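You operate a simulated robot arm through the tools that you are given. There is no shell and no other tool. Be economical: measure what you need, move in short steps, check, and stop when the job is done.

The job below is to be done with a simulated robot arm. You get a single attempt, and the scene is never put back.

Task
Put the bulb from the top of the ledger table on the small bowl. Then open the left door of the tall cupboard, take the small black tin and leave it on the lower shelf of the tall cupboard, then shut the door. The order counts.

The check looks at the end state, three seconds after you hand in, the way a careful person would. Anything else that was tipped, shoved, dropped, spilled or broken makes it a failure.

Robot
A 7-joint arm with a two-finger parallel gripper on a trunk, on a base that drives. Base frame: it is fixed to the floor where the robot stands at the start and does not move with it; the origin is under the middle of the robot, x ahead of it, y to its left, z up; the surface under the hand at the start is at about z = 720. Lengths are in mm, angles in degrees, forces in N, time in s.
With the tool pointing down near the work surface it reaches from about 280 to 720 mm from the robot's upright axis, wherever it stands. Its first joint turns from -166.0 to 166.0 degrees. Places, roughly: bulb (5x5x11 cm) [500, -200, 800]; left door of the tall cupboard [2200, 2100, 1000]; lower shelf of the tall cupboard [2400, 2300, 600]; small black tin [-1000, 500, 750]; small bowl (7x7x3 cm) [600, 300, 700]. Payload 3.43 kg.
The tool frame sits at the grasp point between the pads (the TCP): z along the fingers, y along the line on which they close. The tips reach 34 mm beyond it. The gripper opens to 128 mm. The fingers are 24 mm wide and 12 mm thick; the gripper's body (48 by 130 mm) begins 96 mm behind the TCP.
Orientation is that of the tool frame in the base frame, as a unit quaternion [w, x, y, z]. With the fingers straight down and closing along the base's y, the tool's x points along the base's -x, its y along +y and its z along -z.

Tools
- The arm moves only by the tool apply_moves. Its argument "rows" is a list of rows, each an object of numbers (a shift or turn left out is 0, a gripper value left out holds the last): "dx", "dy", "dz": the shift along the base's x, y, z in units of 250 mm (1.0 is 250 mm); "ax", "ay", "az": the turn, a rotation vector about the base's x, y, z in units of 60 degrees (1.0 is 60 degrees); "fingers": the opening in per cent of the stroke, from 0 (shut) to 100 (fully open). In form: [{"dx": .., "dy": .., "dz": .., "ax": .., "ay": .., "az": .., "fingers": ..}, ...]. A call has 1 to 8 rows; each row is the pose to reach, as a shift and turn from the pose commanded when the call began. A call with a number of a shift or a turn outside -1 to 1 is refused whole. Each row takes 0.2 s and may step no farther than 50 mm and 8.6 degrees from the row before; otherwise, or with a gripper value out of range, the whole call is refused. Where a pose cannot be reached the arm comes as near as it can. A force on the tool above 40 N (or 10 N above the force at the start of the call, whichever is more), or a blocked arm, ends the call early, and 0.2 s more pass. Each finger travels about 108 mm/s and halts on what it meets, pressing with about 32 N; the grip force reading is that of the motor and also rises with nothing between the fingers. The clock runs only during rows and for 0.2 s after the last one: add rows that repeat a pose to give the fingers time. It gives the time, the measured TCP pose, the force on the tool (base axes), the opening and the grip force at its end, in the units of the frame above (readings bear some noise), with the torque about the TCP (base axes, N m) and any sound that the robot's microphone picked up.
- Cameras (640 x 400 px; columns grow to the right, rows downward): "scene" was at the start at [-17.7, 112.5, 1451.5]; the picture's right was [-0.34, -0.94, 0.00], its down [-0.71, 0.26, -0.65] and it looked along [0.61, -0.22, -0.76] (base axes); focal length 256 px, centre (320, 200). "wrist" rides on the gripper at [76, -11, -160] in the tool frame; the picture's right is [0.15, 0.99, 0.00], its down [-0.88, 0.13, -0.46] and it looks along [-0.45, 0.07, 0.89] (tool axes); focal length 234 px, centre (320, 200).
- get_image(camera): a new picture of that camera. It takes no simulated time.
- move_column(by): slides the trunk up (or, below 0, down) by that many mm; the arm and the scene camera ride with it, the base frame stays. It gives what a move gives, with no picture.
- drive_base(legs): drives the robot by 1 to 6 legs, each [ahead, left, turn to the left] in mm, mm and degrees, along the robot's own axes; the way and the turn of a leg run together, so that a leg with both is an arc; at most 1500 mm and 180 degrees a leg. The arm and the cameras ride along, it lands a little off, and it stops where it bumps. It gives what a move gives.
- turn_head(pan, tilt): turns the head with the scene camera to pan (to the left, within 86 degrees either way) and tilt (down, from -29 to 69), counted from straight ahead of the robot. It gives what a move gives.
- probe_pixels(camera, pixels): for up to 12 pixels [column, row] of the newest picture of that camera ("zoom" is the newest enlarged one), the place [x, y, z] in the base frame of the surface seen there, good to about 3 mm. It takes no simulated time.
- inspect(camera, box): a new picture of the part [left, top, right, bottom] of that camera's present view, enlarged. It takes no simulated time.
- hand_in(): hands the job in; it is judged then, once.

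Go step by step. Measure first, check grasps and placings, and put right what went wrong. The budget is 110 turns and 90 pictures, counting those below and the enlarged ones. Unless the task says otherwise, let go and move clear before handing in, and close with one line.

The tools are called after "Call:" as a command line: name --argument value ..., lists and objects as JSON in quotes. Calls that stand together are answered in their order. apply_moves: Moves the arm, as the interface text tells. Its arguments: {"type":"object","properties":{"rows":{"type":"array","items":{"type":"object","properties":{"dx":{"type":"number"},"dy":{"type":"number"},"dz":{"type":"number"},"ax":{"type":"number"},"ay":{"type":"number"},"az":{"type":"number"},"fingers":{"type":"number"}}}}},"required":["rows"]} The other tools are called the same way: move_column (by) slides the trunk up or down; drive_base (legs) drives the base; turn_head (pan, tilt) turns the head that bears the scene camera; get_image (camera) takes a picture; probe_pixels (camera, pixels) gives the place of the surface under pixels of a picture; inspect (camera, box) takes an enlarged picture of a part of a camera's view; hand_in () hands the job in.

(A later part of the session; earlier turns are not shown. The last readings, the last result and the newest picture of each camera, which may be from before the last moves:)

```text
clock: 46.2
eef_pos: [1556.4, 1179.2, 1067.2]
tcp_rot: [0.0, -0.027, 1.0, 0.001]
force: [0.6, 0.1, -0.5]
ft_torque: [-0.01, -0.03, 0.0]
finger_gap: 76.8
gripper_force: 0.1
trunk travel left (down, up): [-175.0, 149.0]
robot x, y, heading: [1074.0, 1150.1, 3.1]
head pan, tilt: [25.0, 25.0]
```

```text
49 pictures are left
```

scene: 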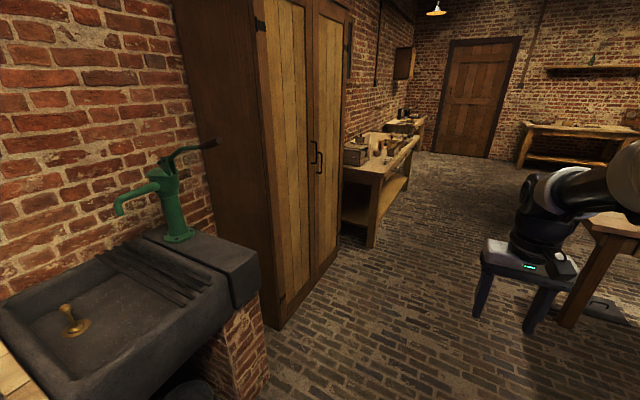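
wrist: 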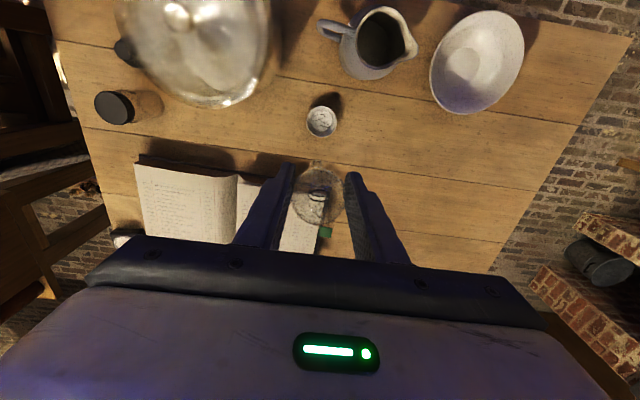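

Floor in front of the cupboard is open; I check the table corner at right (590,215) and then go to stand facing the door.

Call:
probe_pixels --camera "scene" --pixels '[[590, 216], [565, 325], [620, 240], [372, 240], [400, 250], [450, 300], [313, 150], [262, 130]]'

Call:
drive_base --legs '[[1250, 120, 0], [0, 0, 87]]'

Call:
turn_head --pan 0 --tilt 25

Call:
get_image --camera "scene"

```text
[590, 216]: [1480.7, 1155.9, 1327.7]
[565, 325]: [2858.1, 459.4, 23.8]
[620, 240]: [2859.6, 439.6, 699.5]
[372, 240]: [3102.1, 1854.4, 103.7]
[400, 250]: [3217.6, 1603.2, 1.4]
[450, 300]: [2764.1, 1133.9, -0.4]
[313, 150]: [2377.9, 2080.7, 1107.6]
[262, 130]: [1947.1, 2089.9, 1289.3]
```

```text
clock: 56.4
eef_pos: [2317.0, 1824.4, 1066.9]
tcp_rot: [-0.001, 0.71, -0.704, -0.001]
force: [0.8, 0.0, 1.0]
ft_torque: [-0.01, -0.01, 0.01]
finger_gap: 76.9
gripper_force: 0.1
trunk travel left (down, up): [-175.0, 149.0]
robot x, y, heading: [2317.8, 1339.9, 90.4]
head pan, tilt: [25.0, 25.0]
```

```text
clock: 57.3
eef_pos: [2316.2, 1824.1, 1067.4]
tcp_rot: [0.0, 0.71, -0.705, 0.0]
force: [0.1, 0.7, 0.2]
ft_torque: [0.0, -0.01, 0.02]
finger_gap: 77.0
gripper_force: 0.1
trunk travel left (down, up): [-175.0, 149.0]
robot x, y, heading: [2321.7, 1339.4, 90.3]
head pan, tilt: [0.0, 25.0]
```

```text
48 pictures are left
```

scene: 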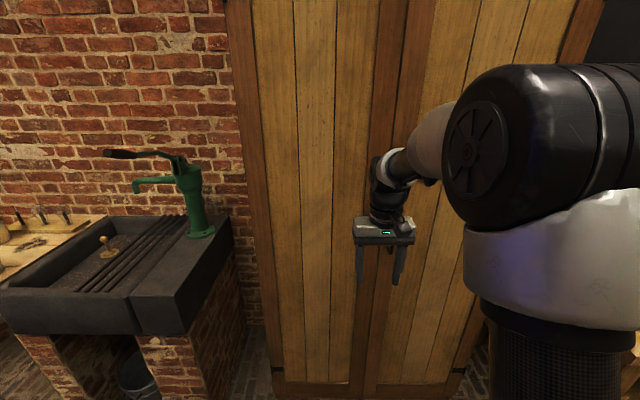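

I stand facing the doors; now I turn the hand to point forward (+y) in two calls, keeping the TCP in place.

Call:
apply_moves --rows '[{"ax": 0.125}, {"ax": 0.25}, {"ax": 0.375}, {"ax": 0.5}, {"ax": 0.625}, {"ax": 0.75, "dz": 0.05}, {"ax": 0.875, "dz": 0.1}, {"ax": 1.0, "dz": 0.13}]'

Call:
apply_moves --rows '[{"ax": 0.125}, {"ax": 0.25}, {"ax": 0.375}, {"ax": 0.5}, {"ax": 0.5}]'

Call:
get_image --camera "wrist"

Call:
get_image --camera "scene"

```text
clock: 59.1
eef_pos: [2317.0, 1824.4, 1100.7]
tcp_rot: [-0.354, 0.615, -0.61, -0.352]
force: [-0.8, -1.0, 0.7]
ft_torque: [-0.01, 0.0, 0.02]
finger_gap: 76.9
gripper_force: 0.0
trunk travel left (down, up): [-175.0, 149.0]
robot x, y, heading: [2319.7, 1340.1, 90.3]
head pan, tilt: [0.0, 25.0]
```

```text
clock: 60.3
eef_pos: [2311.3, 1882.0, 1094.0]
tcp_rot: [-0.502, 0.502, -0.498, -0.498]
force: [-0.6, 0.0, 0.4]
ft_torque: [0.03, 0.0, 0.01]
finger_gap: 76.6
gripper_force: 0.1
out of reach, approached as far as the arm can: row 1, 2, 3, 4, 5
trunk travel left (down, up): [-175.0, 149.0]
robot x, y, heading: [2323.6, 1340.9, 90.3]
head pan, tilt: [0.0, 25.0]
```

```text
47 pictures are left
```

wrist: 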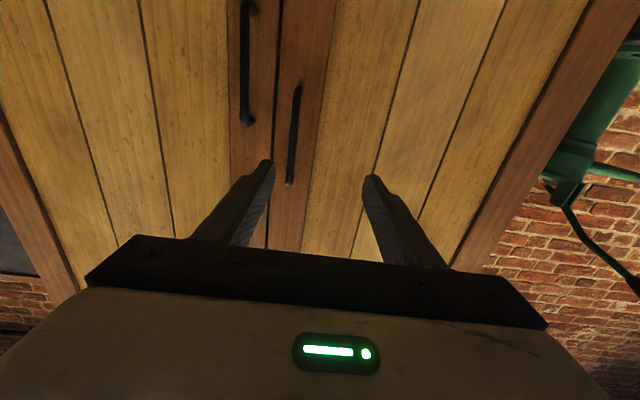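

```text
46 pictures are left
```

scene: 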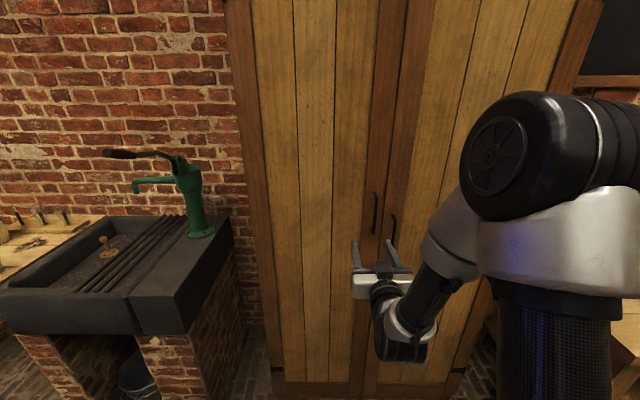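

The hand points forward; with the tool level it cannot come nearer than ~540 mm. I close fingers to ~38 mm and approach the left handle to just short of it.

Call:
apply_moves --rows '[{"dy": 0.18, "dx": 0.03, "fingers": 30}, {"dy": 0.36, "dx": 0.07}, {"dy": 0.5, "dx": 0.12}, {"dy": 0.6, "dx": 0.12}, {"dy": 0.6, "dx": 0.12}]'

Call:
get_image --camera "wrist"

Call:
inspect --camera "scene" --box '[320, 170, 440, 290]'

```text
clock: 61.5
eef_pos: [2342.4, 2032.1, 1091.8]
tcp_rot: [-0.502, 0.502, -0.498, -0.498]
force: [-0.1, 0.1, 0.8]
ft_torque: [0.05, 0.04, 0.0]
finger_gap: 38.6
gripper_force: 0.2
trunk travel left (down, up): [-175.0, 149.0]
robot x, y, heading: [2324.2, 1335.0, 90.6]
head pan, tilt: [0.0, 25.0]
```

```text
45 pictures are left
```

wrist: 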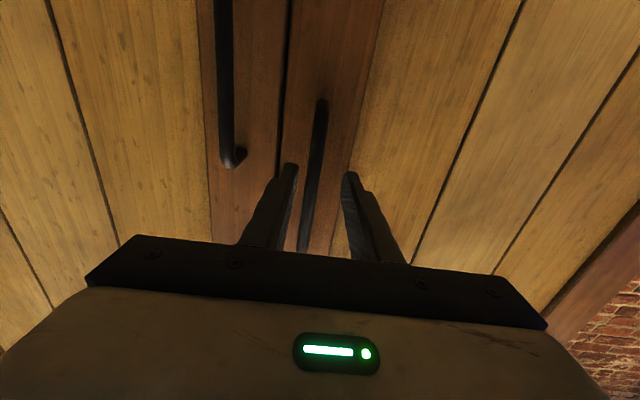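

```text
3.33 times, centred on (380, 230) of scene
```

zoom: 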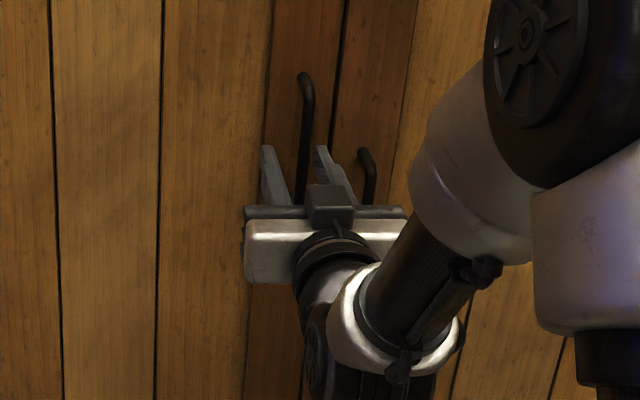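

The handle bar lies between the fingers (wrist (318,110)–(303,250)), TCP y 2032. I close on it.

Call:
apply_moves --rows '[{"dx": 0.012, "fingers": 10}, {"dx": 0.012, "fingers": 0}, {"dx": 0.012, "fingers": 0}]'

Call:
get_image --camera "wrist"

```text
clock: 62.3
eef_pos: [2347.6, 2032.8, 1091.8]
tcp_rot: [0.503, -0.5, 0.5, 0.497]
force: [10.3, -0.8, -0.9]
ft_torque: [0.11, 0.46, -0.16]
finger_gap: 10.6
gripper_force: 44.5
trunk travel left (down, up): [-175.0, 149.0]
robot x, y, heading: [2321.0, 1342.1, 90.4]
head pan, tilt: [0.0, 25.0]
```

```text
43 pictures are left
```

wrist: 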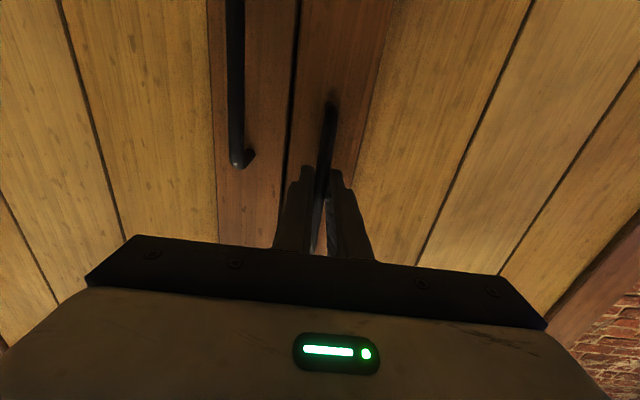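

The bar is gripped (gap 10.6). I pull it along its arc about the hinge (x≈1965) to about 20°.

Call:
apply_moves --rows '[{"dx": -0.004, "dy": -0.04}, {"dx": -0.018, "dy": -0.132}, {"dx": -0.048, "dy": -0.262}, {"dx": -0.088, "dy": -0.39}, {"dx": -0.14, "dy": -0.513}, {"dx": -0.14, "dy": -0.513}]'

Call:
get_image --camera "scene"

```text
clock: 63.7
eef_pos: [2316.5, 1902.7, 1092.7]
tcp_rot: [0.503, -0.5, 0.501, 0.496]
force: [23.8, -11.2, -6.3]
ft_torque: [-1.08, 0.78, -0.28]
finger_gap: 10.5
gripper_force: 44.7
trunk travel left (down, up): [-175.0, 149.0]
robot x, y, heading: [2321.7, 1341.8, 90.2]
head pan, tilt: [0.0, 25.0]
```

```text
42 pictures are left
```

scene: 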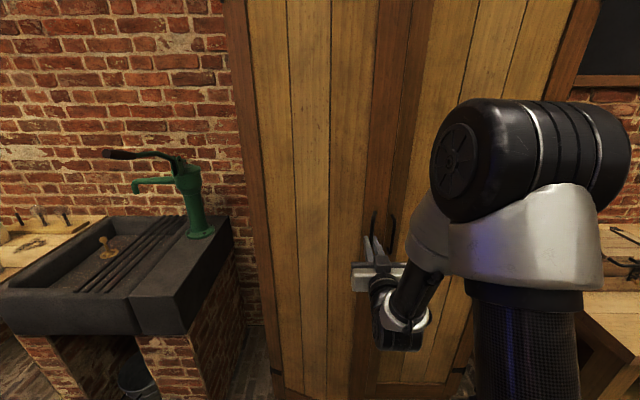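

The door has followed (~20°). I continue the arc with the base while holding the bar: first a leg of −74 ahead, 40 left.

Call:
drive_base --legs '[[-37, 17, 0], [-37, 23, 0]]'

```text
clock: 65.1
eef_pos: [2273.5, 1829.4, 1093.4]
tcp_rot: [-0.501, 0.501, -0.499, -0.498]
force: [16.7, -13.6, -10.6]
ft_torque: [-0.41, 0.88, -0.26]
finger_gap: 11.0
gripper_force: 44.0
trunk travel left (down, up): [-175.0, 149.0]
robot x, y, heading: [2280.6, 1263.3, 90.4]
head pan, tilt: [0.0, 25.0]
```

Forces are modest and the grip holds; I continue to ~60°.

Call:
drive_base --legs '[[-35, 28, 0], [-31, 36, 0]]'

Call:
drive_base --legs '[[-26, 36, 0], [-19, 38, 0]]'

Call:
get_image --camera "scene"

```text
clock: 66.7
eef_pos: [2211.0, 1764.0, 1092.0]
tcp_rot: [0.502, -0.501, 0.5, 0.498]
force: [10.1, -11.4, 1.3]
ft_torque: [-0.2, 1.0, -0.15]
finger_gap: 10.9
gripper_force: 44.5
trunk travel left (down, up): [-175.0, 149.0]
robot x, y, heading: [2218.7, 1195.2, 90.4]
head pan, tilt: [0.0, 25.0]
```

```text
clock: 68.4
eef_pos: [2141.2, 1715.7, 1092.0]
tcp_rot: [0.502, -0.499, 0.502, 0.496]
force: [17.0, -31.2, 1.5]
ft_torque: [-0.1, 1.04, -0.23]
finger_gap: 10.8
gripper_force: 45.2
trunk travel left (down, up): [-175.0, 149.0]
robot x, y, heading: [2145.6, 1154.8, 90.4]
head pan, tilt: [0.0, 25.0]
```

```text
41 pictures are left
```

scene: 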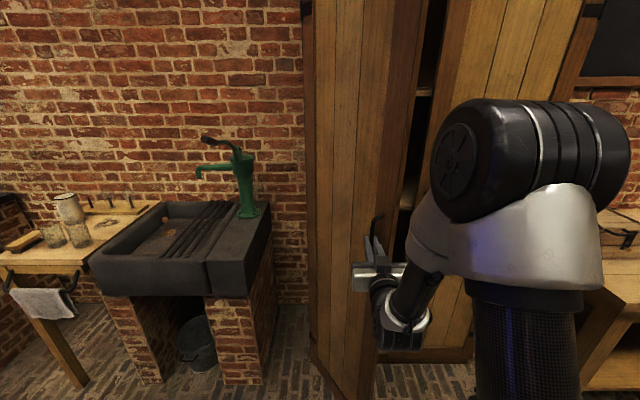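

Door is ~57° open. I continue with a little more −y to relieve the −31 N.

Call:
drive_base --legs '[[-24, 42, 0], [-16, 48, 0]]'

Call:
drive_base --legs '[[-6, 50, 0]]'

Call:
get_image --camera "scene"

```text
clock: 70.2
eef_pos: [2048.4, 1677.6, 1092.0]
tcp_rot: [0.502, -0.5, 0.5, 0.497]
force: [-5.3, 20.8, 17.5]
ft_torque: [0.05, 1.07, 0.05]
finger_gap: 10.7
gripper_force: 44.6
trunk travel left (down, up): [-175.0, 149.0]
robot x, y, heading: [2054.0, 1109.3, 90.2]
head pan, tilt: [0.0, 25.0]
```

```text
clock: 71.4
eef_pos: [1999.9, 1669.7, 1091.9]
tcp_rot: [0.502, -0.5, 0.501, 0.497]
force: [2.6, -20.5, -4.4]
ft_torque: [-0.16, 1.09, -0.03]
finger_gap: 10.8
gripper_force: 45.1
trunk travel left (down, up): [-175.0, 149.0]
robot x, y, heading: [2006.4, 1106.1, 90.3]
head pan, tilt: [0.0, 25.0]
```

```text
40 pictures are left
```

scene: 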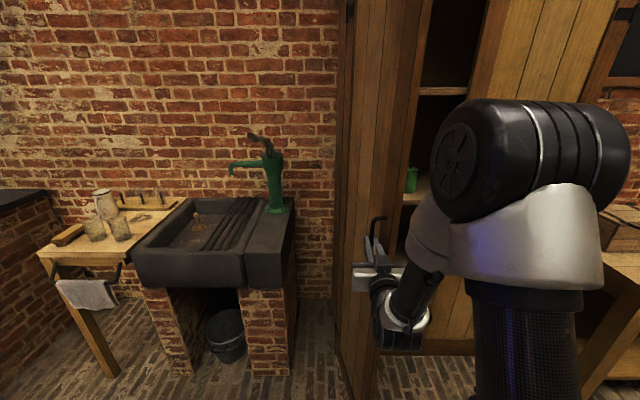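

One more small leg to ~87°, then release with a small opening and back off.

Call:
drive_base --legs '[[-1, 38, 0]]'

Call:
apply_moves --rows '[{"fingers": 12}, {"fingers": 19}, {"fingers": 19}]'

Call:
get_image --camera "wrist"

```text
clock: 72.4
eef_pos: [1962.5, 1666.6, 1093.2]
tcp_rot: [0.503, -0.499, 0.502, 0.496]
force: [0.8, -26.8, 3.1]
ft_torque: [-0.2, 1.06, -0.07]
finger_gap: 10.8
gripper_force: 44.5
trunk travel left (down, up): [-175.0, 149.0]
robot x, y, heading: [1965.4, 1101.7, 90.2]
head pan, tilt: [0.0, 25.0]
```

```text
clock: 73.2
eef_pos: [1962.0, 1667.7, 1091.1]
tcp_rot: [0.503, -0.499, 0.503, 0.495]
force: [0.5, 0.3, -0.2]
ft_torque: [-0.02, -0.01, -0.03]
finger_gap: 24.5
gripper_force: 0.1
trunk travel left (down, up): [-175.0, 149.0]
robot x, y, heading: [1969.4, 1105.1, 90.6]
head pan, tilt: [0.0, 25.0]
```

```text
39 pictures are left
```

wrist: 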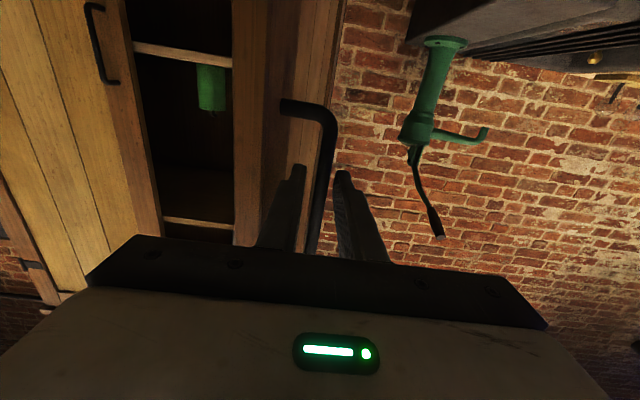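

Released and clear of the bar. I back off and look into the cupboard.

Call:
drive_base --legs '[[-260, 0, 0], [0, -330, 0]]'

Call:
turn_head --pan 0 --tilt 30

Call:
get_image --camera "scene"

```text
clock: 78.4
eef_pos: [2286.0, 1414.0, 1091.7]
tcp_rot: [-0.5, 0.502, -0.5, -0.497]
force: [-0.6, 0.3, -0.4]
ft_torque: [0.0, 0.01, 0.01]
finger_gap: 24.3
gripper_force: 0.0
trunk travel left (down, up): [-175.0, 149.0]
robot x, y, heading: [2297.7, 848.1, 90.8]
head pan, tilt: [0.0, 25.0]
```

```text
clock: 79.1
eef_pos: [2286.8, 1414.1, 1090.2]
tcp_rot: [-0.5, 0.502, -0.5, -0.497]
force: [-0.8, -0.8, 0.2]
ft_torque: [0.0, 0.02, -0.04]
finger_gap: 24.3
gripper_force: 0.0
trunk travel left (down, up): [-175.0, 149.0]
robot x, y, heading: [2295.2, 850.6, 91.0]
head pan, tilt: [0.0, 30.0]
```

```text
38 pictures are left
```

scene: 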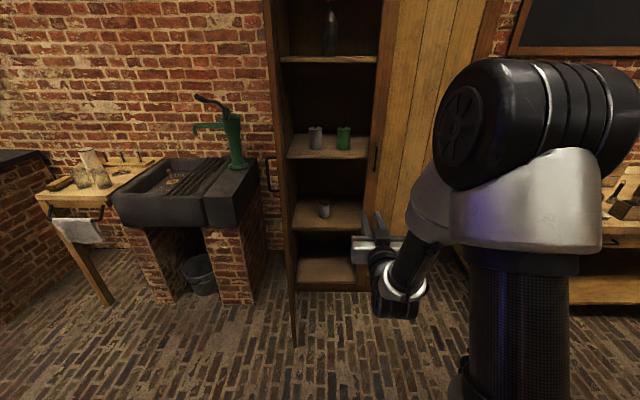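

The open cupboard shows shelves; I measure them.

Call:
inspect --camera "scene" --box '[260, 20, 400, 300]'

Call:
probe_pixels --camera "scene" --pixels '[[330, 220], [305, 228], [324, 208], [345, 205], [305, 205], [328, 155], [330, 160], [316, 138], [325, 275], [281, 250], [355, 220], [295, 330]]'

```text
1.43 times, centred on (330, 160) of scene
```

zoom: 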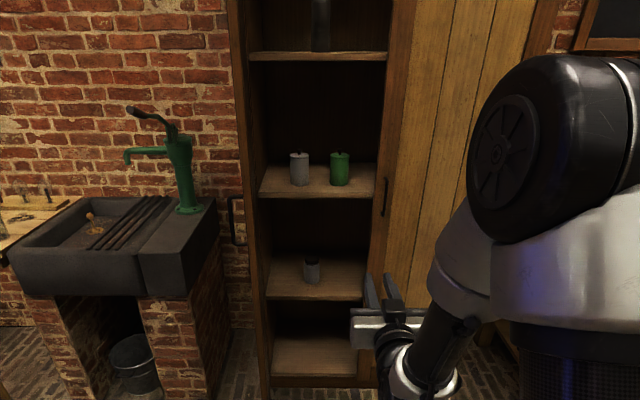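

```text
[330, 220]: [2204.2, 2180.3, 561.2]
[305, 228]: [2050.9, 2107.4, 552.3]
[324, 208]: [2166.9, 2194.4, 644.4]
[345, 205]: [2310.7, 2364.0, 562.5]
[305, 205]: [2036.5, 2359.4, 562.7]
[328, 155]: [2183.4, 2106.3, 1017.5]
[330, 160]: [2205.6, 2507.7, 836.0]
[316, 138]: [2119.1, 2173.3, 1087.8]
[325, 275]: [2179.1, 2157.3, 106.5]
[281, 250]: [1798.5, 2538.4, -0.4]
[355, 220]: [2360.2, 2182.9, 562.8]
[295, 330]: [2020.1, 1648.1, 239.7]
```

Lower shelf surface is z≈562, front y≈2100, a can stands at (2167,2194), next shelf at z≈1000. Now I go for the tin: turn here, shift to the lane y≈1170, and drive back toward x≈100.

Call:
drive_base --legs '[[0, 0, 89], [0, -330, 0], [1200, 0, 0]]'

```text
clock: 92.4
eef_pos: [532.1, 1170.9, 1090.7]
tcp_rot: [-0.008, 0.709, -0.005, -0.706]
force: [0.9, 0.5, -0.2]
ft_torque: [0.0, 0.0, 0.02]
finger_gap: 24.3
gripper_force: 0.1
trunk travel left (down, up): [-175.0, 149.0]
robot x, y, heading: [1094.1, 1172.8, 179.9]
head pan, tilt: [0.0, 30.0]
```

Call:
drive_base --legs '[[1050, 0, 0]]'

Call:
turn_head --pan 15 --tilt 30

Call:
get_image --camera "scene"

```text
clock: 97.7
eef_pos: [-503.7, 1170.8, 1091.0]
tcp_rot: [-0.007, 0.709, -0.004, -0.705]
force: [-0.1, 0.1, -0.5]
ft_torque: [-0.01, -0.01, 0.0]
finger_gap: 24.3
gripper_force: 0.0
trunk travel left (down, up): [-175.0, 149.0]
robot x, y, heading: [65.9, 1173.7, -179.9]
head pan, tilt: [0.0, 30.0]
```

```text
clock: 98.5
eef_pos: [-502.9, 1170.4, 1090.3]
tcp_rot: [-0.007, 0.709, -0.004, -0.705]
force: [0.5, 0.4, 0.5]
ft_torque: [-0.01, 0.01, 0.0]
finger_gap: 24.3
gripper_force: 0.0
trunk travel left (down, up): [-175.0, 149.0]
robot x, y, heading: [63.8, 1177.1, -179.8]
head pan, tilt: [15.0, 30.0]
```

```text
36 pictures are left
```

scene: 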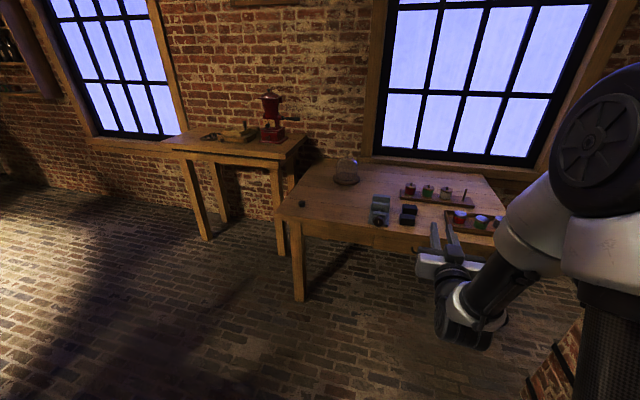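

The table has a dome, a coil box, black blocks (405,213) and a small black thing at (302,203) near its left corner. I zoom there.

Call:
inspect --camera "scene" --box '[270, 150, 430, 250]'

Call:
probe_pixels --camera "scene" --pixels '[[302, 203], [302, 206], [405, 213], [413, 208], [281, 210], [345, 175], [380, 205], [465, 235]]'

```text
4.00 times, centred on (350, 200) of scene
```

zoom: 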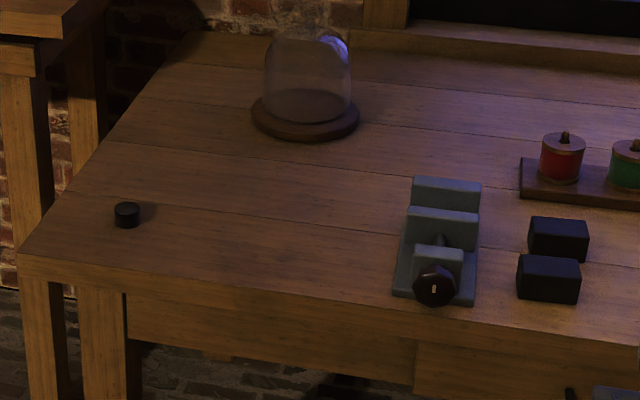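

```text
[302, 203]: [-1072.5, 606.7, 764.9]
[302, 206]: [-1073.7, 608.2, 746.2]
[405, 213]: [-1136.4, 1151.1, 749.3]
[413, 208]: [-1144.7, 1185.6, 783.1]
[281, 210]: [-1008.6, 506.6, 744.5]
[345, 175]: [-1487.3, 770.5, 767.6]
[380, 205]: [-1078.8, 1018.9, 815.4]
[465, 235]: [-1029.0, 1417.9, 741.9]
```

The small black tin is at about (-1087,607), ~33 mm wide, z ≈740–765. I'll take it with the hand tilted 45°. Drive to x≈−480, y≈607.

Call:
drive_base --legs '[[540, 0, 0], [0, 570, 0]]'

Call:
turn_head --pan 15 --tilt 40

Call:
get_image --camera "scene"

```text
clock: 107.1
eef_pos: [-1042.6, 608.2, 1091.3]
tcp_rot: [-0.006, 0.709, -0.003, -0.705]
force: [0.1, -0.1, -1.2]
ft_torque: [-0.03, -0.01, -0.01]
finger_gap: 24.5
gripper_force: 0.1
trunk travel left (down, up): [-175.0, 149.0]
robot x, y, heading: [-479.4, 614.5, -179.7]
head pan, tilt: [15.0, 30.0]
```

```text
clock: 107.8
eef_pos: [-1043.5, 609.4, 1090.9]
tcp_rot: [-0.006, 0.709, -0.002, -0.705]
force: [0.3, 0.4, -0.8]
ft_torque: [-0.05, -0.01, -0.01]
finger_gap: 24.3
gripper_force: 0.0
trunk travel left (down, up): [-175.0, 149.0]
robot x, y, heading: [-476.5, 611.4, -179.9]
head pan, tilt: [15.0, 40.0]
```

```text
34 pictures are left
```

scene: 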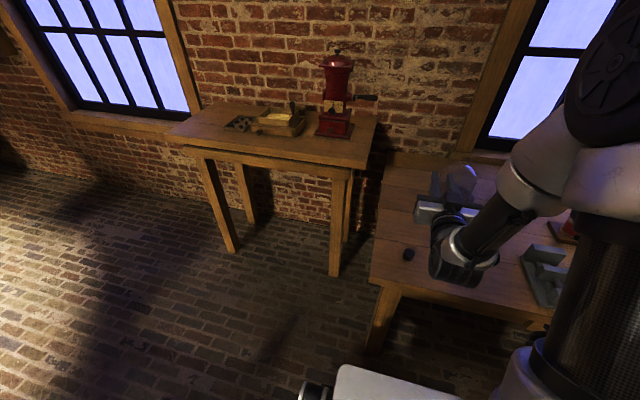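

The tin is at (408,254). I zoom/probe it and meanwhile tilt the hand 45° down and open to ~60 mm.

Call:
inspect --camera "scene" --box '[384, 236, 432, 272]'

Call:
probe_pixels --camera "zoom" --pixels '[[320, 160], [320, 190], [290, 180], [360, 180], [320, 220], [320, 240], [250, 200], [400, 240], [310, 120]]'

Call:
apply_moves --rows '[{"ay": -0.125, "fingers": 47}, {"ay": -0.25}, {"ay": -0.375}, {"ay": -0.5}, {"ay": -0.625}, {"ay": -0.75}, {"ay": -0.75}]'

Call:
get_image --camera "wrist"

```text
11.11 times, centred on (408, 254) of scene
```

zoom: 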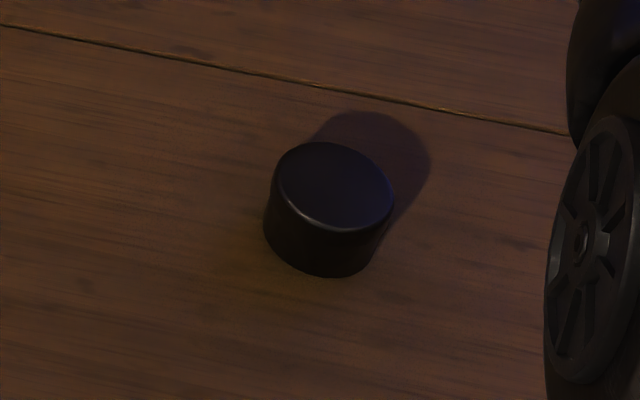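

```text
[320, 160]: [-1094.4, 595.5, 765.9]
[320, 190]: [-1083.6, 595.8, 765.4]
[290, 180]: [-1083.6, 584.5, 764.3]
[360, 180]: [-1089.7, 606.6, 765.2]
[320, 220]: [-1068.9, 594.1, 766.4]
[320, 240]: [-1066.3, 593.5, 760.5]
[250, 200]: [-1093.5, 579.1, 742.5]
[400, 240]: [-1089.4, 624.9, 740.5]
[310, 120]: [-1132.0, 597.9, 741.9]
```

```text
clock: 109.4
eef_pos: [-1042.8, 608.9, 1091.2]
tcp_rot: [-0.007, 0.925, -0.001, -0.38]
force: [0.6, 0.1, 0.4]
ft_torque: [0.0, -0.03, 0.01]
finger_gap: 60.3
gripper_force: 0.0
trunk travel left (down, up): [-175.0, 149.0]
robot x, y, heading: [-477.6, 617.0, -179.8]
head pan, tilt: [15.0, 40.0]
```

```text
32 pictures are left
```

wrist: 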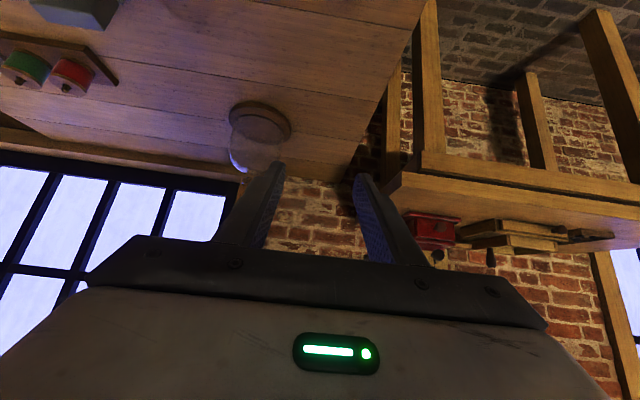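

Tin centre ≈(−1085,599), diameter ~38, top z 765.5, table z 741. Target TCP is (−1069,599,776) at 45°. I descend in stages.

Call:
apply_moves --rows '[{"dx": -0.03, "dy": -0.04, "dz": -0.16}, {"dx": -0.06, "dy": -0.04, "dz": -0.34}, {"dx": -0.1, "dy": -0.04, "dz": -0.52}, {"dx": -0.104, "dy": -0.04, "dz": -0.7}, {"dx": -0.104, "dy": -0.04, "dz": -0.88}, {"dx": -0.104, "dy": -0.04, "dz": -0.88}]'

Call:
inspect --camera "scene" --box '[370, 210, 470, 290]'

Call:
get_image --camera "wrist"

```text
clock: 110.8
eef_pos: [-1064.3, 597.3, 868.6]
tcp_rot: [-0.007, 0.925, 0.0, -0.38]
force: [-1.0, 0.4, -0.1]
ft_torque: [0.02, 0.04, 0.02]
finger_gap: 60.2
gripper_force: 0.0
trunk travel left (down, up): [-175.0, 149.0]
robot x, y, heading: [-480.5, 613.0, -179.7]
head pan, tilt: [15.0, 40.0]
```

```text
5.00 times, centred on (420, 250) of scene
```

zoom: 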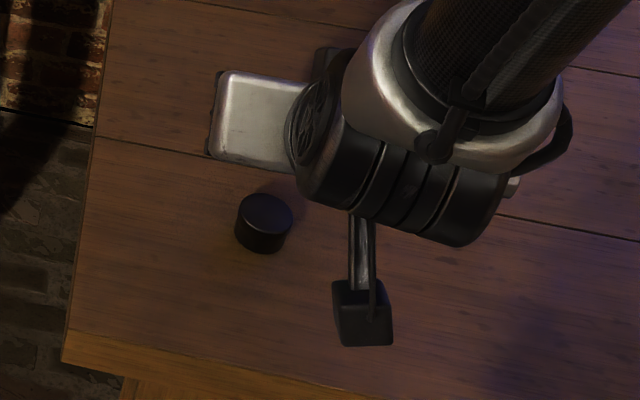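

```text
30 pictures are left
```

wrist: 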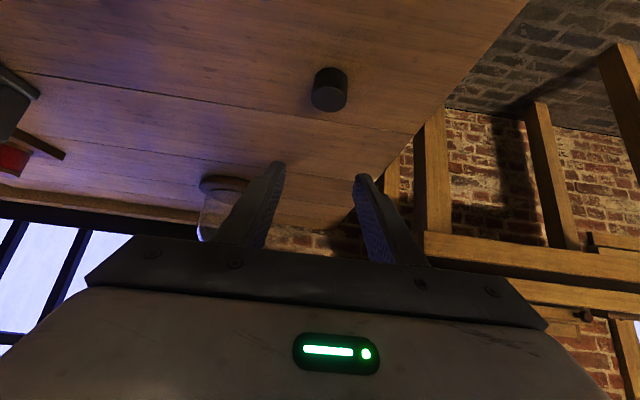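

Wrist view gives tin ≈(−1082,597), consistent. I lower to z≈776 around it.

Call:
apply_moves --rows '[{"dz": -0.12}, {"dz": -0.24}, {"dz": -0.33}, {"dz": -0.37}, {"dz": -0.37}]'

Call:
get_image --camera "wrist"

Call:
inspect --camera "scene" --box '[370, 210, 470, 290]'

```text
clock: 112.0
eef_pos: [-1067.8, 601.1, 778.0]
tcp_rot: [-0.007, 0.925, 0.0, -0.38]
force: [0.0, -0.6, -0.2]
ft_torque: [-0.04, -0.01, 0.04]
finger_gap: 60.1
gripper_force: 0.2
trunk travel left (down, up): [-175.0, 149.0]
robot x, y, heading: [-483.0, 613.5, -179.6]
head pan, tilt: [15.0, 40.0]
```

```text
29 pictures are left
```

wrist: 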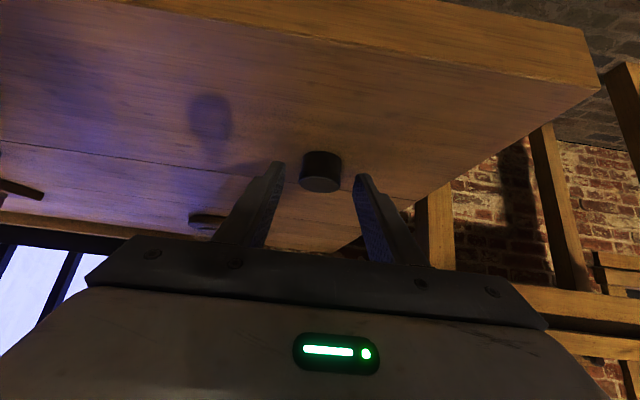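

```text
5.00 times, centred on (420, 250) of scene
```

zoom: 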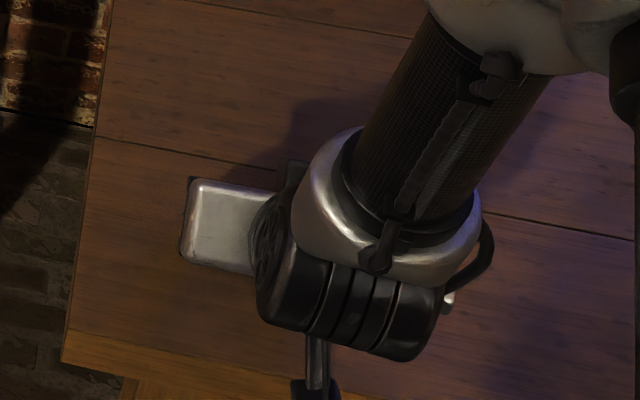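

The tin sits centred between the fingertips (wrist (321,172)). I close.

Call:
apply_moves --rows '[{"dz": -0.004, "fingers": 36}, {"dz": -0.004, "fingers": 22}, {"dz": -0.004, "fingers": 22}, {"dz": -0.004, "fingers": 22}]'

Call:
apply_moves --rows '[{"dz": 0.04}, {"dz": 0.16}, {"dz": 0.32}, {"dz": 0.5}, {"dz": 0.68}, {"dz": 0.86}, {"dz": 0.86}]'

Call:
get_image --camera "wrist"

```text
clock: 113.0
eef_pos: [-1067.6, 598.5, 775.8]
tcp_rot: [-0.007, 0.925, 0.0, -0.381]
force: [-0.5, -0.3, -0.2]
ft_torque: [0.02, 0.03, 0.01]
finger_gap: 34.4
gripper_force: 32.1
trunk travel left (down, up): [-175.0, 149.0]
robot x, y, heading: [-479.0, 613.5, -179.9]
head pan, tilt: [15.0, 40.0]
```

```text
clock: 114.6
eef_pos: [-1069.9, 597.4, 994.7]
tcp_rot: [-0.007, 0.925, 0.0, -0.38]
force: [-0.8, 0.8, 0.4]
ft_torque: [-0.01, 0.02, 0.02]
finger_gap: 34.2
gripper_force: 32.0
trunk travel left (down, up): [-175.0, 149.0]
robot x, y, heading: [-480.4, 613.2, -179.8]
head pan, tilt: [15.0, 40.0]
```

```text
27 pictures are left
```

wrist: 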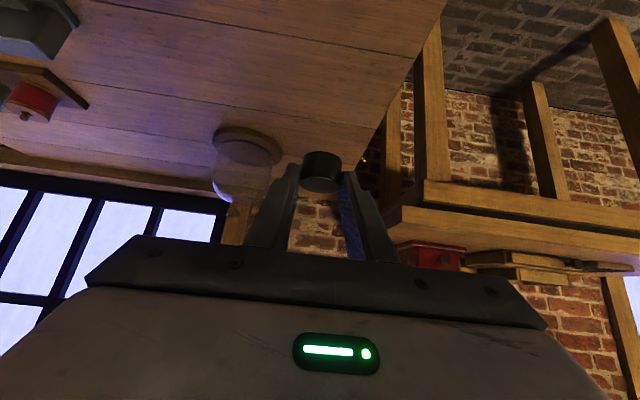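

The tin is held (gap 34 mm). I drive back: sideways to the lane, then backwards toward the cupboard.

Call:
drive_base --legs '[[0, -560, 0], [-1450, 0, 0]]'

```text
clock: 127.7
eef_pos: [435.3, 1157.8, 993.8]
tcp_rot: [-0.017, 0.924, -0.025, -0.38]
force: [-1.0, -0.1, 0.3]
ft_torque: [-0.01, 0.0, 0.0]
finger_gap: 34.2
gripper_force: 32.3
trunk travel left (down, up): [-175.0, 149.0]
robot x, y, heading: [1025.2, 1140.9, 177.1]
head pan, tilt: [15.0, 40.0]
```

Call:
drive_base --legs '[[-1400, 0, 0], [0, 0, -87]]'

Call:
turn_head --pan 5 --tilt 35

Call:
get_image --camera "scene"

```text
clock: 138.3
eef_pos: [2355.0, 1670.8, 994.5]
tcp_rot: [-0.265, 0.674, -0.634, -0.272]
force: [-0.3, -0.1, -1.0]
ft_torque: [0.02, -0.01, -0.01]
finger_gap: 33.9
gripper_force: 32.1
trunk travel left (down, up): [-175.0, 149.0]
robot x, y, heading: [2405.1, 1079.3, 93.5]
head pan, tilt: [15.0, 40.0]
```

```text
clock: 139.0
eef_pos: [2355.6, 1669.9, 992.7]
tcp_rot: [-0.265, 0.674, -0.634, -0.273]
force: [-0.5, 0.5, 0.4]
ft_torque: [-0.01, 0.0, -0.02]
finger_gap: 33.9
gripper_force: 31.8
trunk travel left (down, up): [-175.0, 149.0]
robot x, y, heading: [2404.4, 1080.8, 93.2]
head pan, tilt: [5.0, 35.0]
```

```text
26 pictures are left
```

scene: 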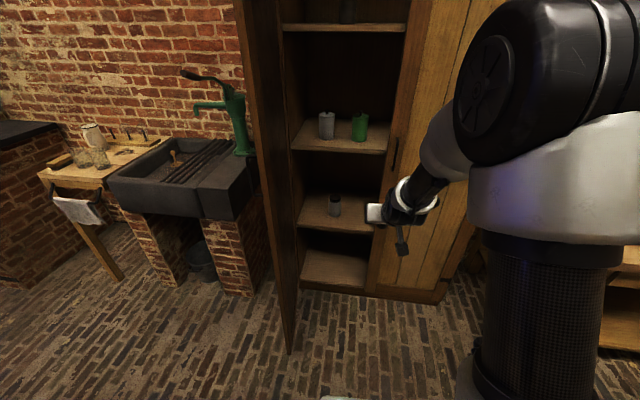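

I straighten the heading, lower the trunk and then the arm to shelf height, well in front of the cupboard.

Call:
drive_base --legs '[[0, 50, -3.2]]'

Call:
move_column --by -170

Call:
apply_moves --rows '[{"dz": -0.18}, {"dz": -0.36}, {"dz": -0.54}, {"dz": -0.66}, {"dz": -0.66}]'

```text
clock: 140.2
eef_pos: [2335.0, 1669.6, 993.8]
tcp_rot: [-0.272, 0.657, -0.651, -0.265]
force: [0.6, 0.9, -0.4]
ft_torque: [-0.02, -0.04, -0.01]
finger_gap: 34.1
gripper_force: 31.9
trunk travel left (down, up): [-175.0, 149.0]
robot x, y, heading: [2355.9, 1076.5, 90.5]
head pan, tilt: [5.0, 35.0]
```

```text
clock: 142.1
eef_pos: [2336.4, 1669.9, 822.9]
tcp_rot: [-0.272, 0.657, -0.651, -0.265]
force: [-0.1, -0.3, -0.3]
ft_torque: [0.01, 0.0, 0.0]
finger_gap: 34.2
gripper_force: 31.9
trunk travel left (down, up): [-5.0, 319.0]
robot x, y, heading: [2358.6, 1073.3, 90.7]
head pan, tilt: [5.0, 35.0]
```

```text
clock: 143.3
eef_pos: [2335.8, 1667.9, 657.7]
tcp_rot: [-0.272, 0.657, -0.651, -0.265]
force: [0.7, 0.1, -0.5]
ft_torque: [-0.01, 0.02, 0.0]
finger_gap: 34.2
gripper_force: 31.9
trunk travel left (down, up): [-5.0, 319.0]
robot x, y, heading: [2351.4, 1079.2, 90.7]
head pan, tilt: [5.0, 35.0]
```

TCP is at (2336,1668,658). I drive ahead 340 and then shift the arm 56 mm left to x≈2278.

Call:
drive_base --legs '[[340, 0, 0]]'

Call:
apply_moves --rows '[{"dx": -0.11}, {"dx": -0.21}, {"dx": -0.21, "dy": 0.08}, {"dx": -0.21, "dy": 0.16}, {"dx": -0.21, "dy": 0.16}]'

Call:
turn_head --pan 5 --tilt 40

Call:
get_image --camera "scene"

Call:
get_image --camera "wrist"

```text
clock: 145.6
eef_pos: [2338.4, 2018.7, 658.9]
tcp_rot: [-0.274, 0.654, -0.653, -0.265]
force: [-0.4, 0.0, -0.5]
ft_torque: [0.01, 0.0, 0.01]
finger_gap: 34.2
gripper_force: 31.6
trunk travel left (down, up): [-5.0, 319.0]
robot x, y, heading: [2355.0, 1425.6, 90.1]
head pan, tilt: [5.0, 35.0]
```

```text
clock: 146.8
eef_pos: [2284.1, 2059.1, 659.1]
tcp_rot: [-0.273, 0.654, -0.654, -0.264]
force: [-0.3, -0.6, 0.2]
ft_torque: [-0.02, -0.02, 0.02]
finger_gap: 34.2
gripper_force: 31.9
trunk travel left (down, up): [-5.0, 319.0]
robot x, y, heading: [2354.3, 1427.2, 89.9]
head pan, tilt: [5.0, 35.0]
```

```text
clock: 147.4
eef_pos: [2284.9, 2059.4, 658.4]
tcp_rot: [-0.274, 0.654, -0.654, -0.264]
force: [0.1, -0.1, -0.2]
ft_torque: [0.0, 0.0, -0.01]
finger_gap: 33.8
gripper_force: 32.4
trunk travel left (down, up): [-5.0, 319.0]
robot x, y, heading: [2351.3, 1428.9, 90.0]
head pan, tilt: [5.0, 40.0]
```

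```text
25 pictures are left
```

scene: 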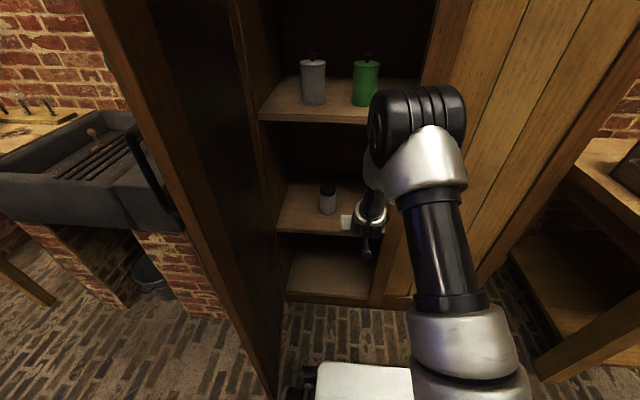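

```text
24 pictures are left
```

wrist: 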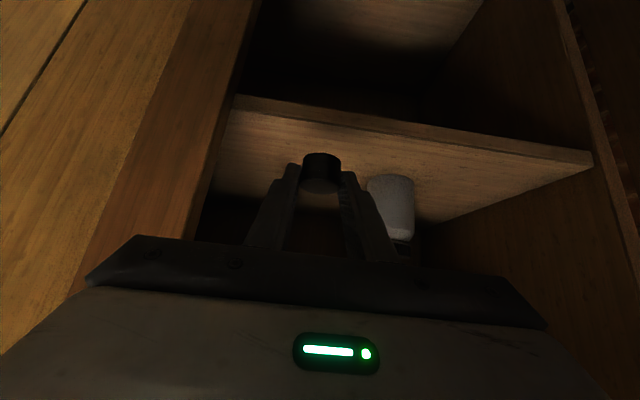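

The tin is at the shelf opening, can to the left at distance. Before reaching in further, I check where the elbow is relative to doors and upper shelf.

Call:
probe_pixels --camera "scene" --pixels '[[420, 100], [380, 130], [455, 110], [395, 165], [370, 200], [347, 222], [328, 200], [328, 212], [366, 250], [430, 150]]'

```text
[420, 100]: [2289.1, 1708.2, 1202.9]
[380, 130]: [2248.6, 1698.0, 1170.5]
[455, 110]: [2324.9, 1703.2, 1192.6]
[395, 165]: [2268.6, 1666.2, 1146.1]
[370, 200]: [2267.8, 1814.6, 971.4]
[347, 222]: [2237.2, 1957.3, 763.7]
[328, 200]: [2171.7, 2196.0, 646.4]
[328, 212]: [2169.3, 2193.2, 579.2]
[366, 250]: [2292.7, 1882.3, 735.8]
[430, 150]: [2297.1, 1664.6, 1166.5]
```

The elbow is at y≈1700, well clear. I reach in 108 mm, then check.

Call:
apply_moves --rows '[{"dx": -0.02, "dy": 0.15}, {"dx": -0.02, "dy": 0.3}, {"dx": -0.02, "dy": 0.44}, {"dx": -0.02, "dy": 0.44}]'

Call:
get_image --camera "wrist"

```text
clock: 148.4
eef_pos: [2283.2, 2169.1, 656.9]
tcp_rot: [0.272, -0.654, 0.655, 0.264]
force: [-0.2, 0.1, 0.0]
ft_torque: [0.02, -0.01, 0.02]
finger_gap: 34.2
gripper_force: 31.7
trunk travel left (down, up): [-5.0, 319.0]
robot x, y, heading: [2352.7, 1428.7, 90.1]
head pan, tilt: [5.0, 40.0]
```

```text
23 pictures are left
```

wrist: 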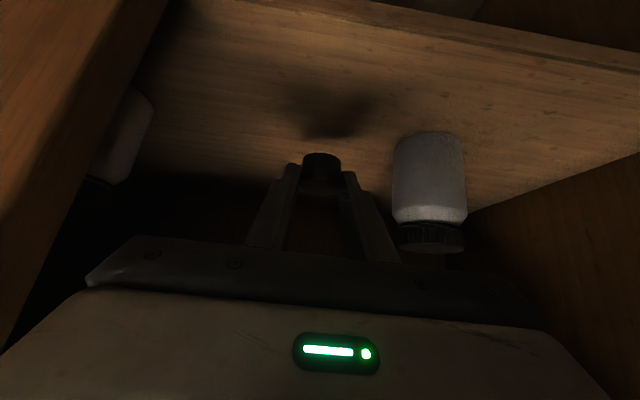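

Clear of both cans. I lower to just above the shelf, then slowly to contact.

Call:
apply_moves --rows '[{"dz": -0.12}, {"dz": -0.22}, {"dz": -0.235}, {"dz": -0.235}]'

Call:
get_image --camera "wrist"

```text
clock: 149.4
eef_pos: [2282.6, 2169.0, 598.2]
tcp_rot: [0.275, -0.653, 0.654, 0.264]
force: [-0.3, 0.6, -0.4]
ft_torque: [0.0, -0.01, -0.04]
finger_gap: 34.2
gripper_force: 32.0
trunk travel left (down, up): [-5.0, 319.0]
robot x, y, heading: [2356.1, 1431.3, 90.1]
head pan, tilt: [5.0, 40.0]
```

```text
22 pictures are left
```

wrist: 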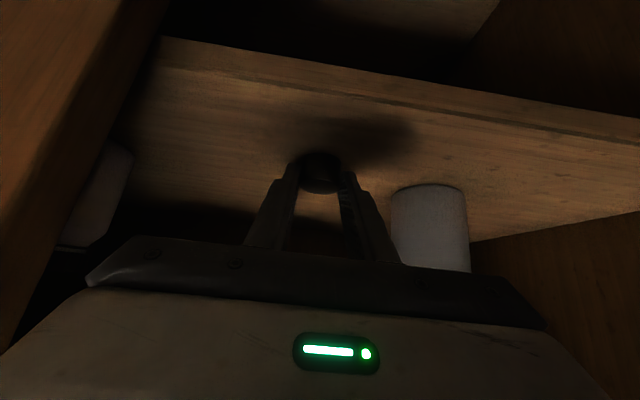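

Call:
apply_moves --rows '[{"dz": -0.005}, {"dz": -0.009}, {"dz": -0.009}]'

```text
clock: 150.2
eef_pos: [2281.9, 2169.4, 597.1]
tcp_rot: [-0.273, 0.654, -0.654, -0.264]
force: [-0.1, 0.2, -0.2]
ft_torque: [0.03, 0.01, 0.0]
finger_gap: 34.0
gripper_force: 31.6
trunk travel left (down, up): [-5.0, 319.0]
robot x, y, heading: [2353.9, 1429.8, 90.4]
head pan, tilt: [5.0, 40.0]
```

No contact yet (force ≈0). I go another 2 mm.

Call:
apply_moves --rows '[{"dz": -0.006}, {"dz": -0.008}, {"dz": -0.008}]'

```text
clock: 151.0
eef_pos: [2281.0, 2169.6, 596.6]
tcp_rot: [0.276, -0.653, 0.654, 0.265]
force: [1.8, 0.3, 7.7]
ft_torque: [0.09, 0.05, -0.02]
finger_gap: 34.2
gripper_force: 32.2
trunk travel left (down, up): [-5.0, 319.0]
robot x, y, heading: [2354.1, 1429.3, 90.0]
head pan, tilt: [5.0, 40.0]
```

The tin touches the shelf (7.7 N). I open the fingers and retreat up and back.

Call:
apply_moves --rows '[{"dz": 0.002, "fingers": 30}, {"dz": 0.004, "fingers": 40}, {"dz": 0.004, "fingers": 44}, {"dz": 0.004, "fingers": 44}]'

Call:
apply_moves --rows '[{"dy": -0.05, "dz": 0.06}, {"dy": -0.12, "dz": 0.16}, {"dy": -0.24, "dz": 0.24}, {"dy": -0.42, "dz": 0.24}, {"dy": -0.58, "dz": 0.24}, {"dy": -0.58, "dz": 0.24}]'

Call:
get_image --camera "wrist"

Call:
inspect --camera "scene" --box '[270, 140, 410, 270]'

```text
clock: 152.0
eef_pos: [2280.4, 2167.4, 595.8]
tcp_rot: [0.274, -0.654, 0.654, 0.264]
force: [-0.3, 0.4, 0.3]
ft_torque: [0.02, -0.01, -0.01]
finger_gap: 56.4
gripper_force: 0.1
trunk travel left (down, up): [-5.0, 319.0]
robot x, y, heading: [2354.9, 1426.1, 90.0]
head pan, tilt: [5.0, 40.0]
```

```text
clock: 153.4
eef_pos: [2281.3, 2024.0, 656.7]
tcp_rot: [-0.273, 0.654, -0.654, -0.264]
force: [-0.3, -0.1, -0.6]
ft_torque: [-0.05, 0.01, 0.0]
finger_gap: 56.5
gripper_force: 0.1
trunk travel left (down, up): [-5.0, 319.0]
robot x, y, heading: [2355.6, 1428.5, 89.9]
head pan, tilt: [5.0, 40.0]
```

```text
21 pictures are left
```

wrist: 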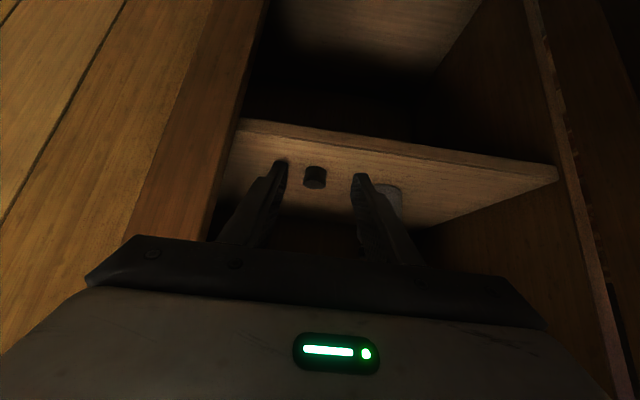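

```text
3.08 times, centred on (340, 205) of scene
```

zoom: 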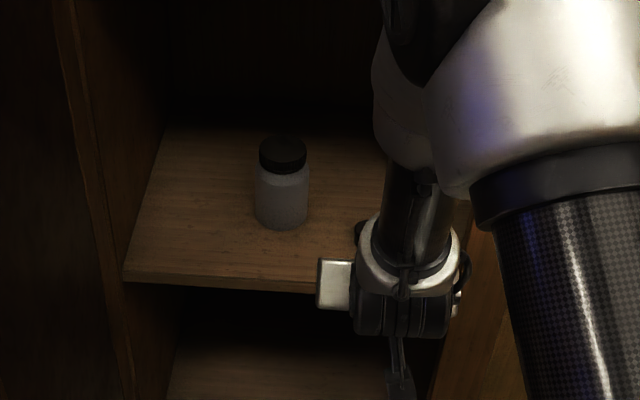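

The tin stands on the lower shelf next to the jar. Now I back out, raise the trunk, and go to the outer (left) side of the open door.

Call:
drive_base --legs '[[-520, 0, 0], [0, 330, 0]]'

Call:
move_column --by 223

Call:
turn_head --pan 5 --tilt 35

Call:
get_image --camera "scene"

```text
clock: 159.8
eef_pos: [1954.9, 1503.2, 656.3]
tcp_rot: [0.274, -0.651, 0.657, 0.263]
force: [-0.2, -0.5, -0.6]
ft_torque: [-0.01, -0.02, -0.03]
finger_gap: 56.3
gripper_force: 0.1
trunk travel left (down, up): [-5.0, 319.0]
robot x, y, heading: [2022.2, 908.4, 89.9]
head pan, tilt: [5.0, 40.0]
```

```text
clock: 162.2
eef_pos: [1955.2, 1503.4, 880.0]
tcp_rot: [0.276, -0.651, 0.657, 0.264]
force: [-1.0, -0.5, -0.4]
ft_torque: [0.0, 0.01, -0.03]
finger_gap: 56.3
gripper_force: 0.1
trunk travel left (down, up): [-228.0, 96.0]
robot x, y, heading: [2022.8, 904.7, 89.8]
head pan, tilt: [5.0, 40.0]
```

```text
clock: 162.8
eef_pos: [1954.4, 1504.5, 879.0]
tcp_rot: [0.276, -0.651, 0.656, 0.264]
force: [0.0, 0.7, 0.0]
ft_torque: [-0.03, 0.02, 0.0]
finger_gap: 56.5
gripper_force: 0.1
trunk travel left (down, up): [-228.0, 96.0]
robot x, y, heading: [2024.6, 910.0, 89.7]
head pan, tilt: [5.0, 35.0]
```

```text
19 pictures are left
```

scene: 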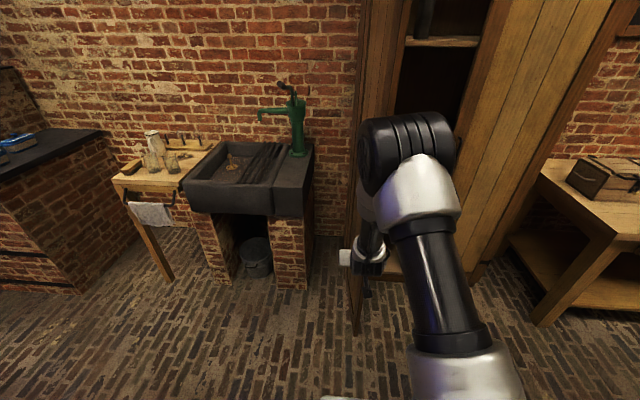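

Call:
probe_pixels --camera "scene" --pixels '[[304, 205], [312, 165], [275, 205], [300, 110], [356, 325], [352, 295], [360, 100], [312, 190]]'

Call:
inspect --camera "scene" --box '[300, 100, 420, 340]'

```text
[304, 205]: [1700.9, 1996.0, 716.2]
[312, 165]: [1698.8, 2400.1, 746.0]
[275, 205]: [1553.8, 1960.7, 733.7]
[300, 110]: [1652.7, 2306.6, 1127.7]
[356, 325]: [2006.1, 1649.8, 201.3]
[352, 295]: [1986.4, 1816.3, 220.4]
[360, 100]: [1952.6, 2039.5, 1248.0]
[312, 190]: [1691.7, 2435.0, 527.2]
```

```text
1.67 times, centred on (360, 220) of scene
```

zoom: 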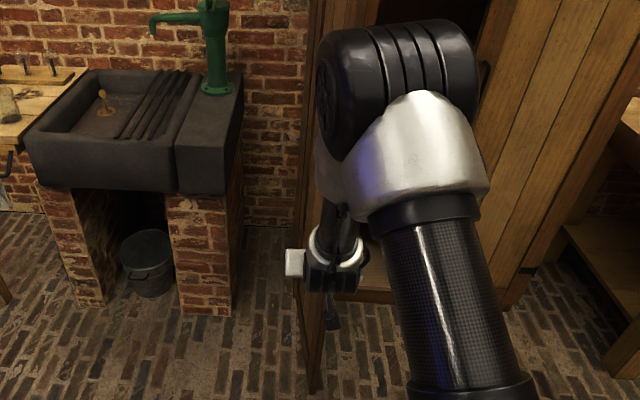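

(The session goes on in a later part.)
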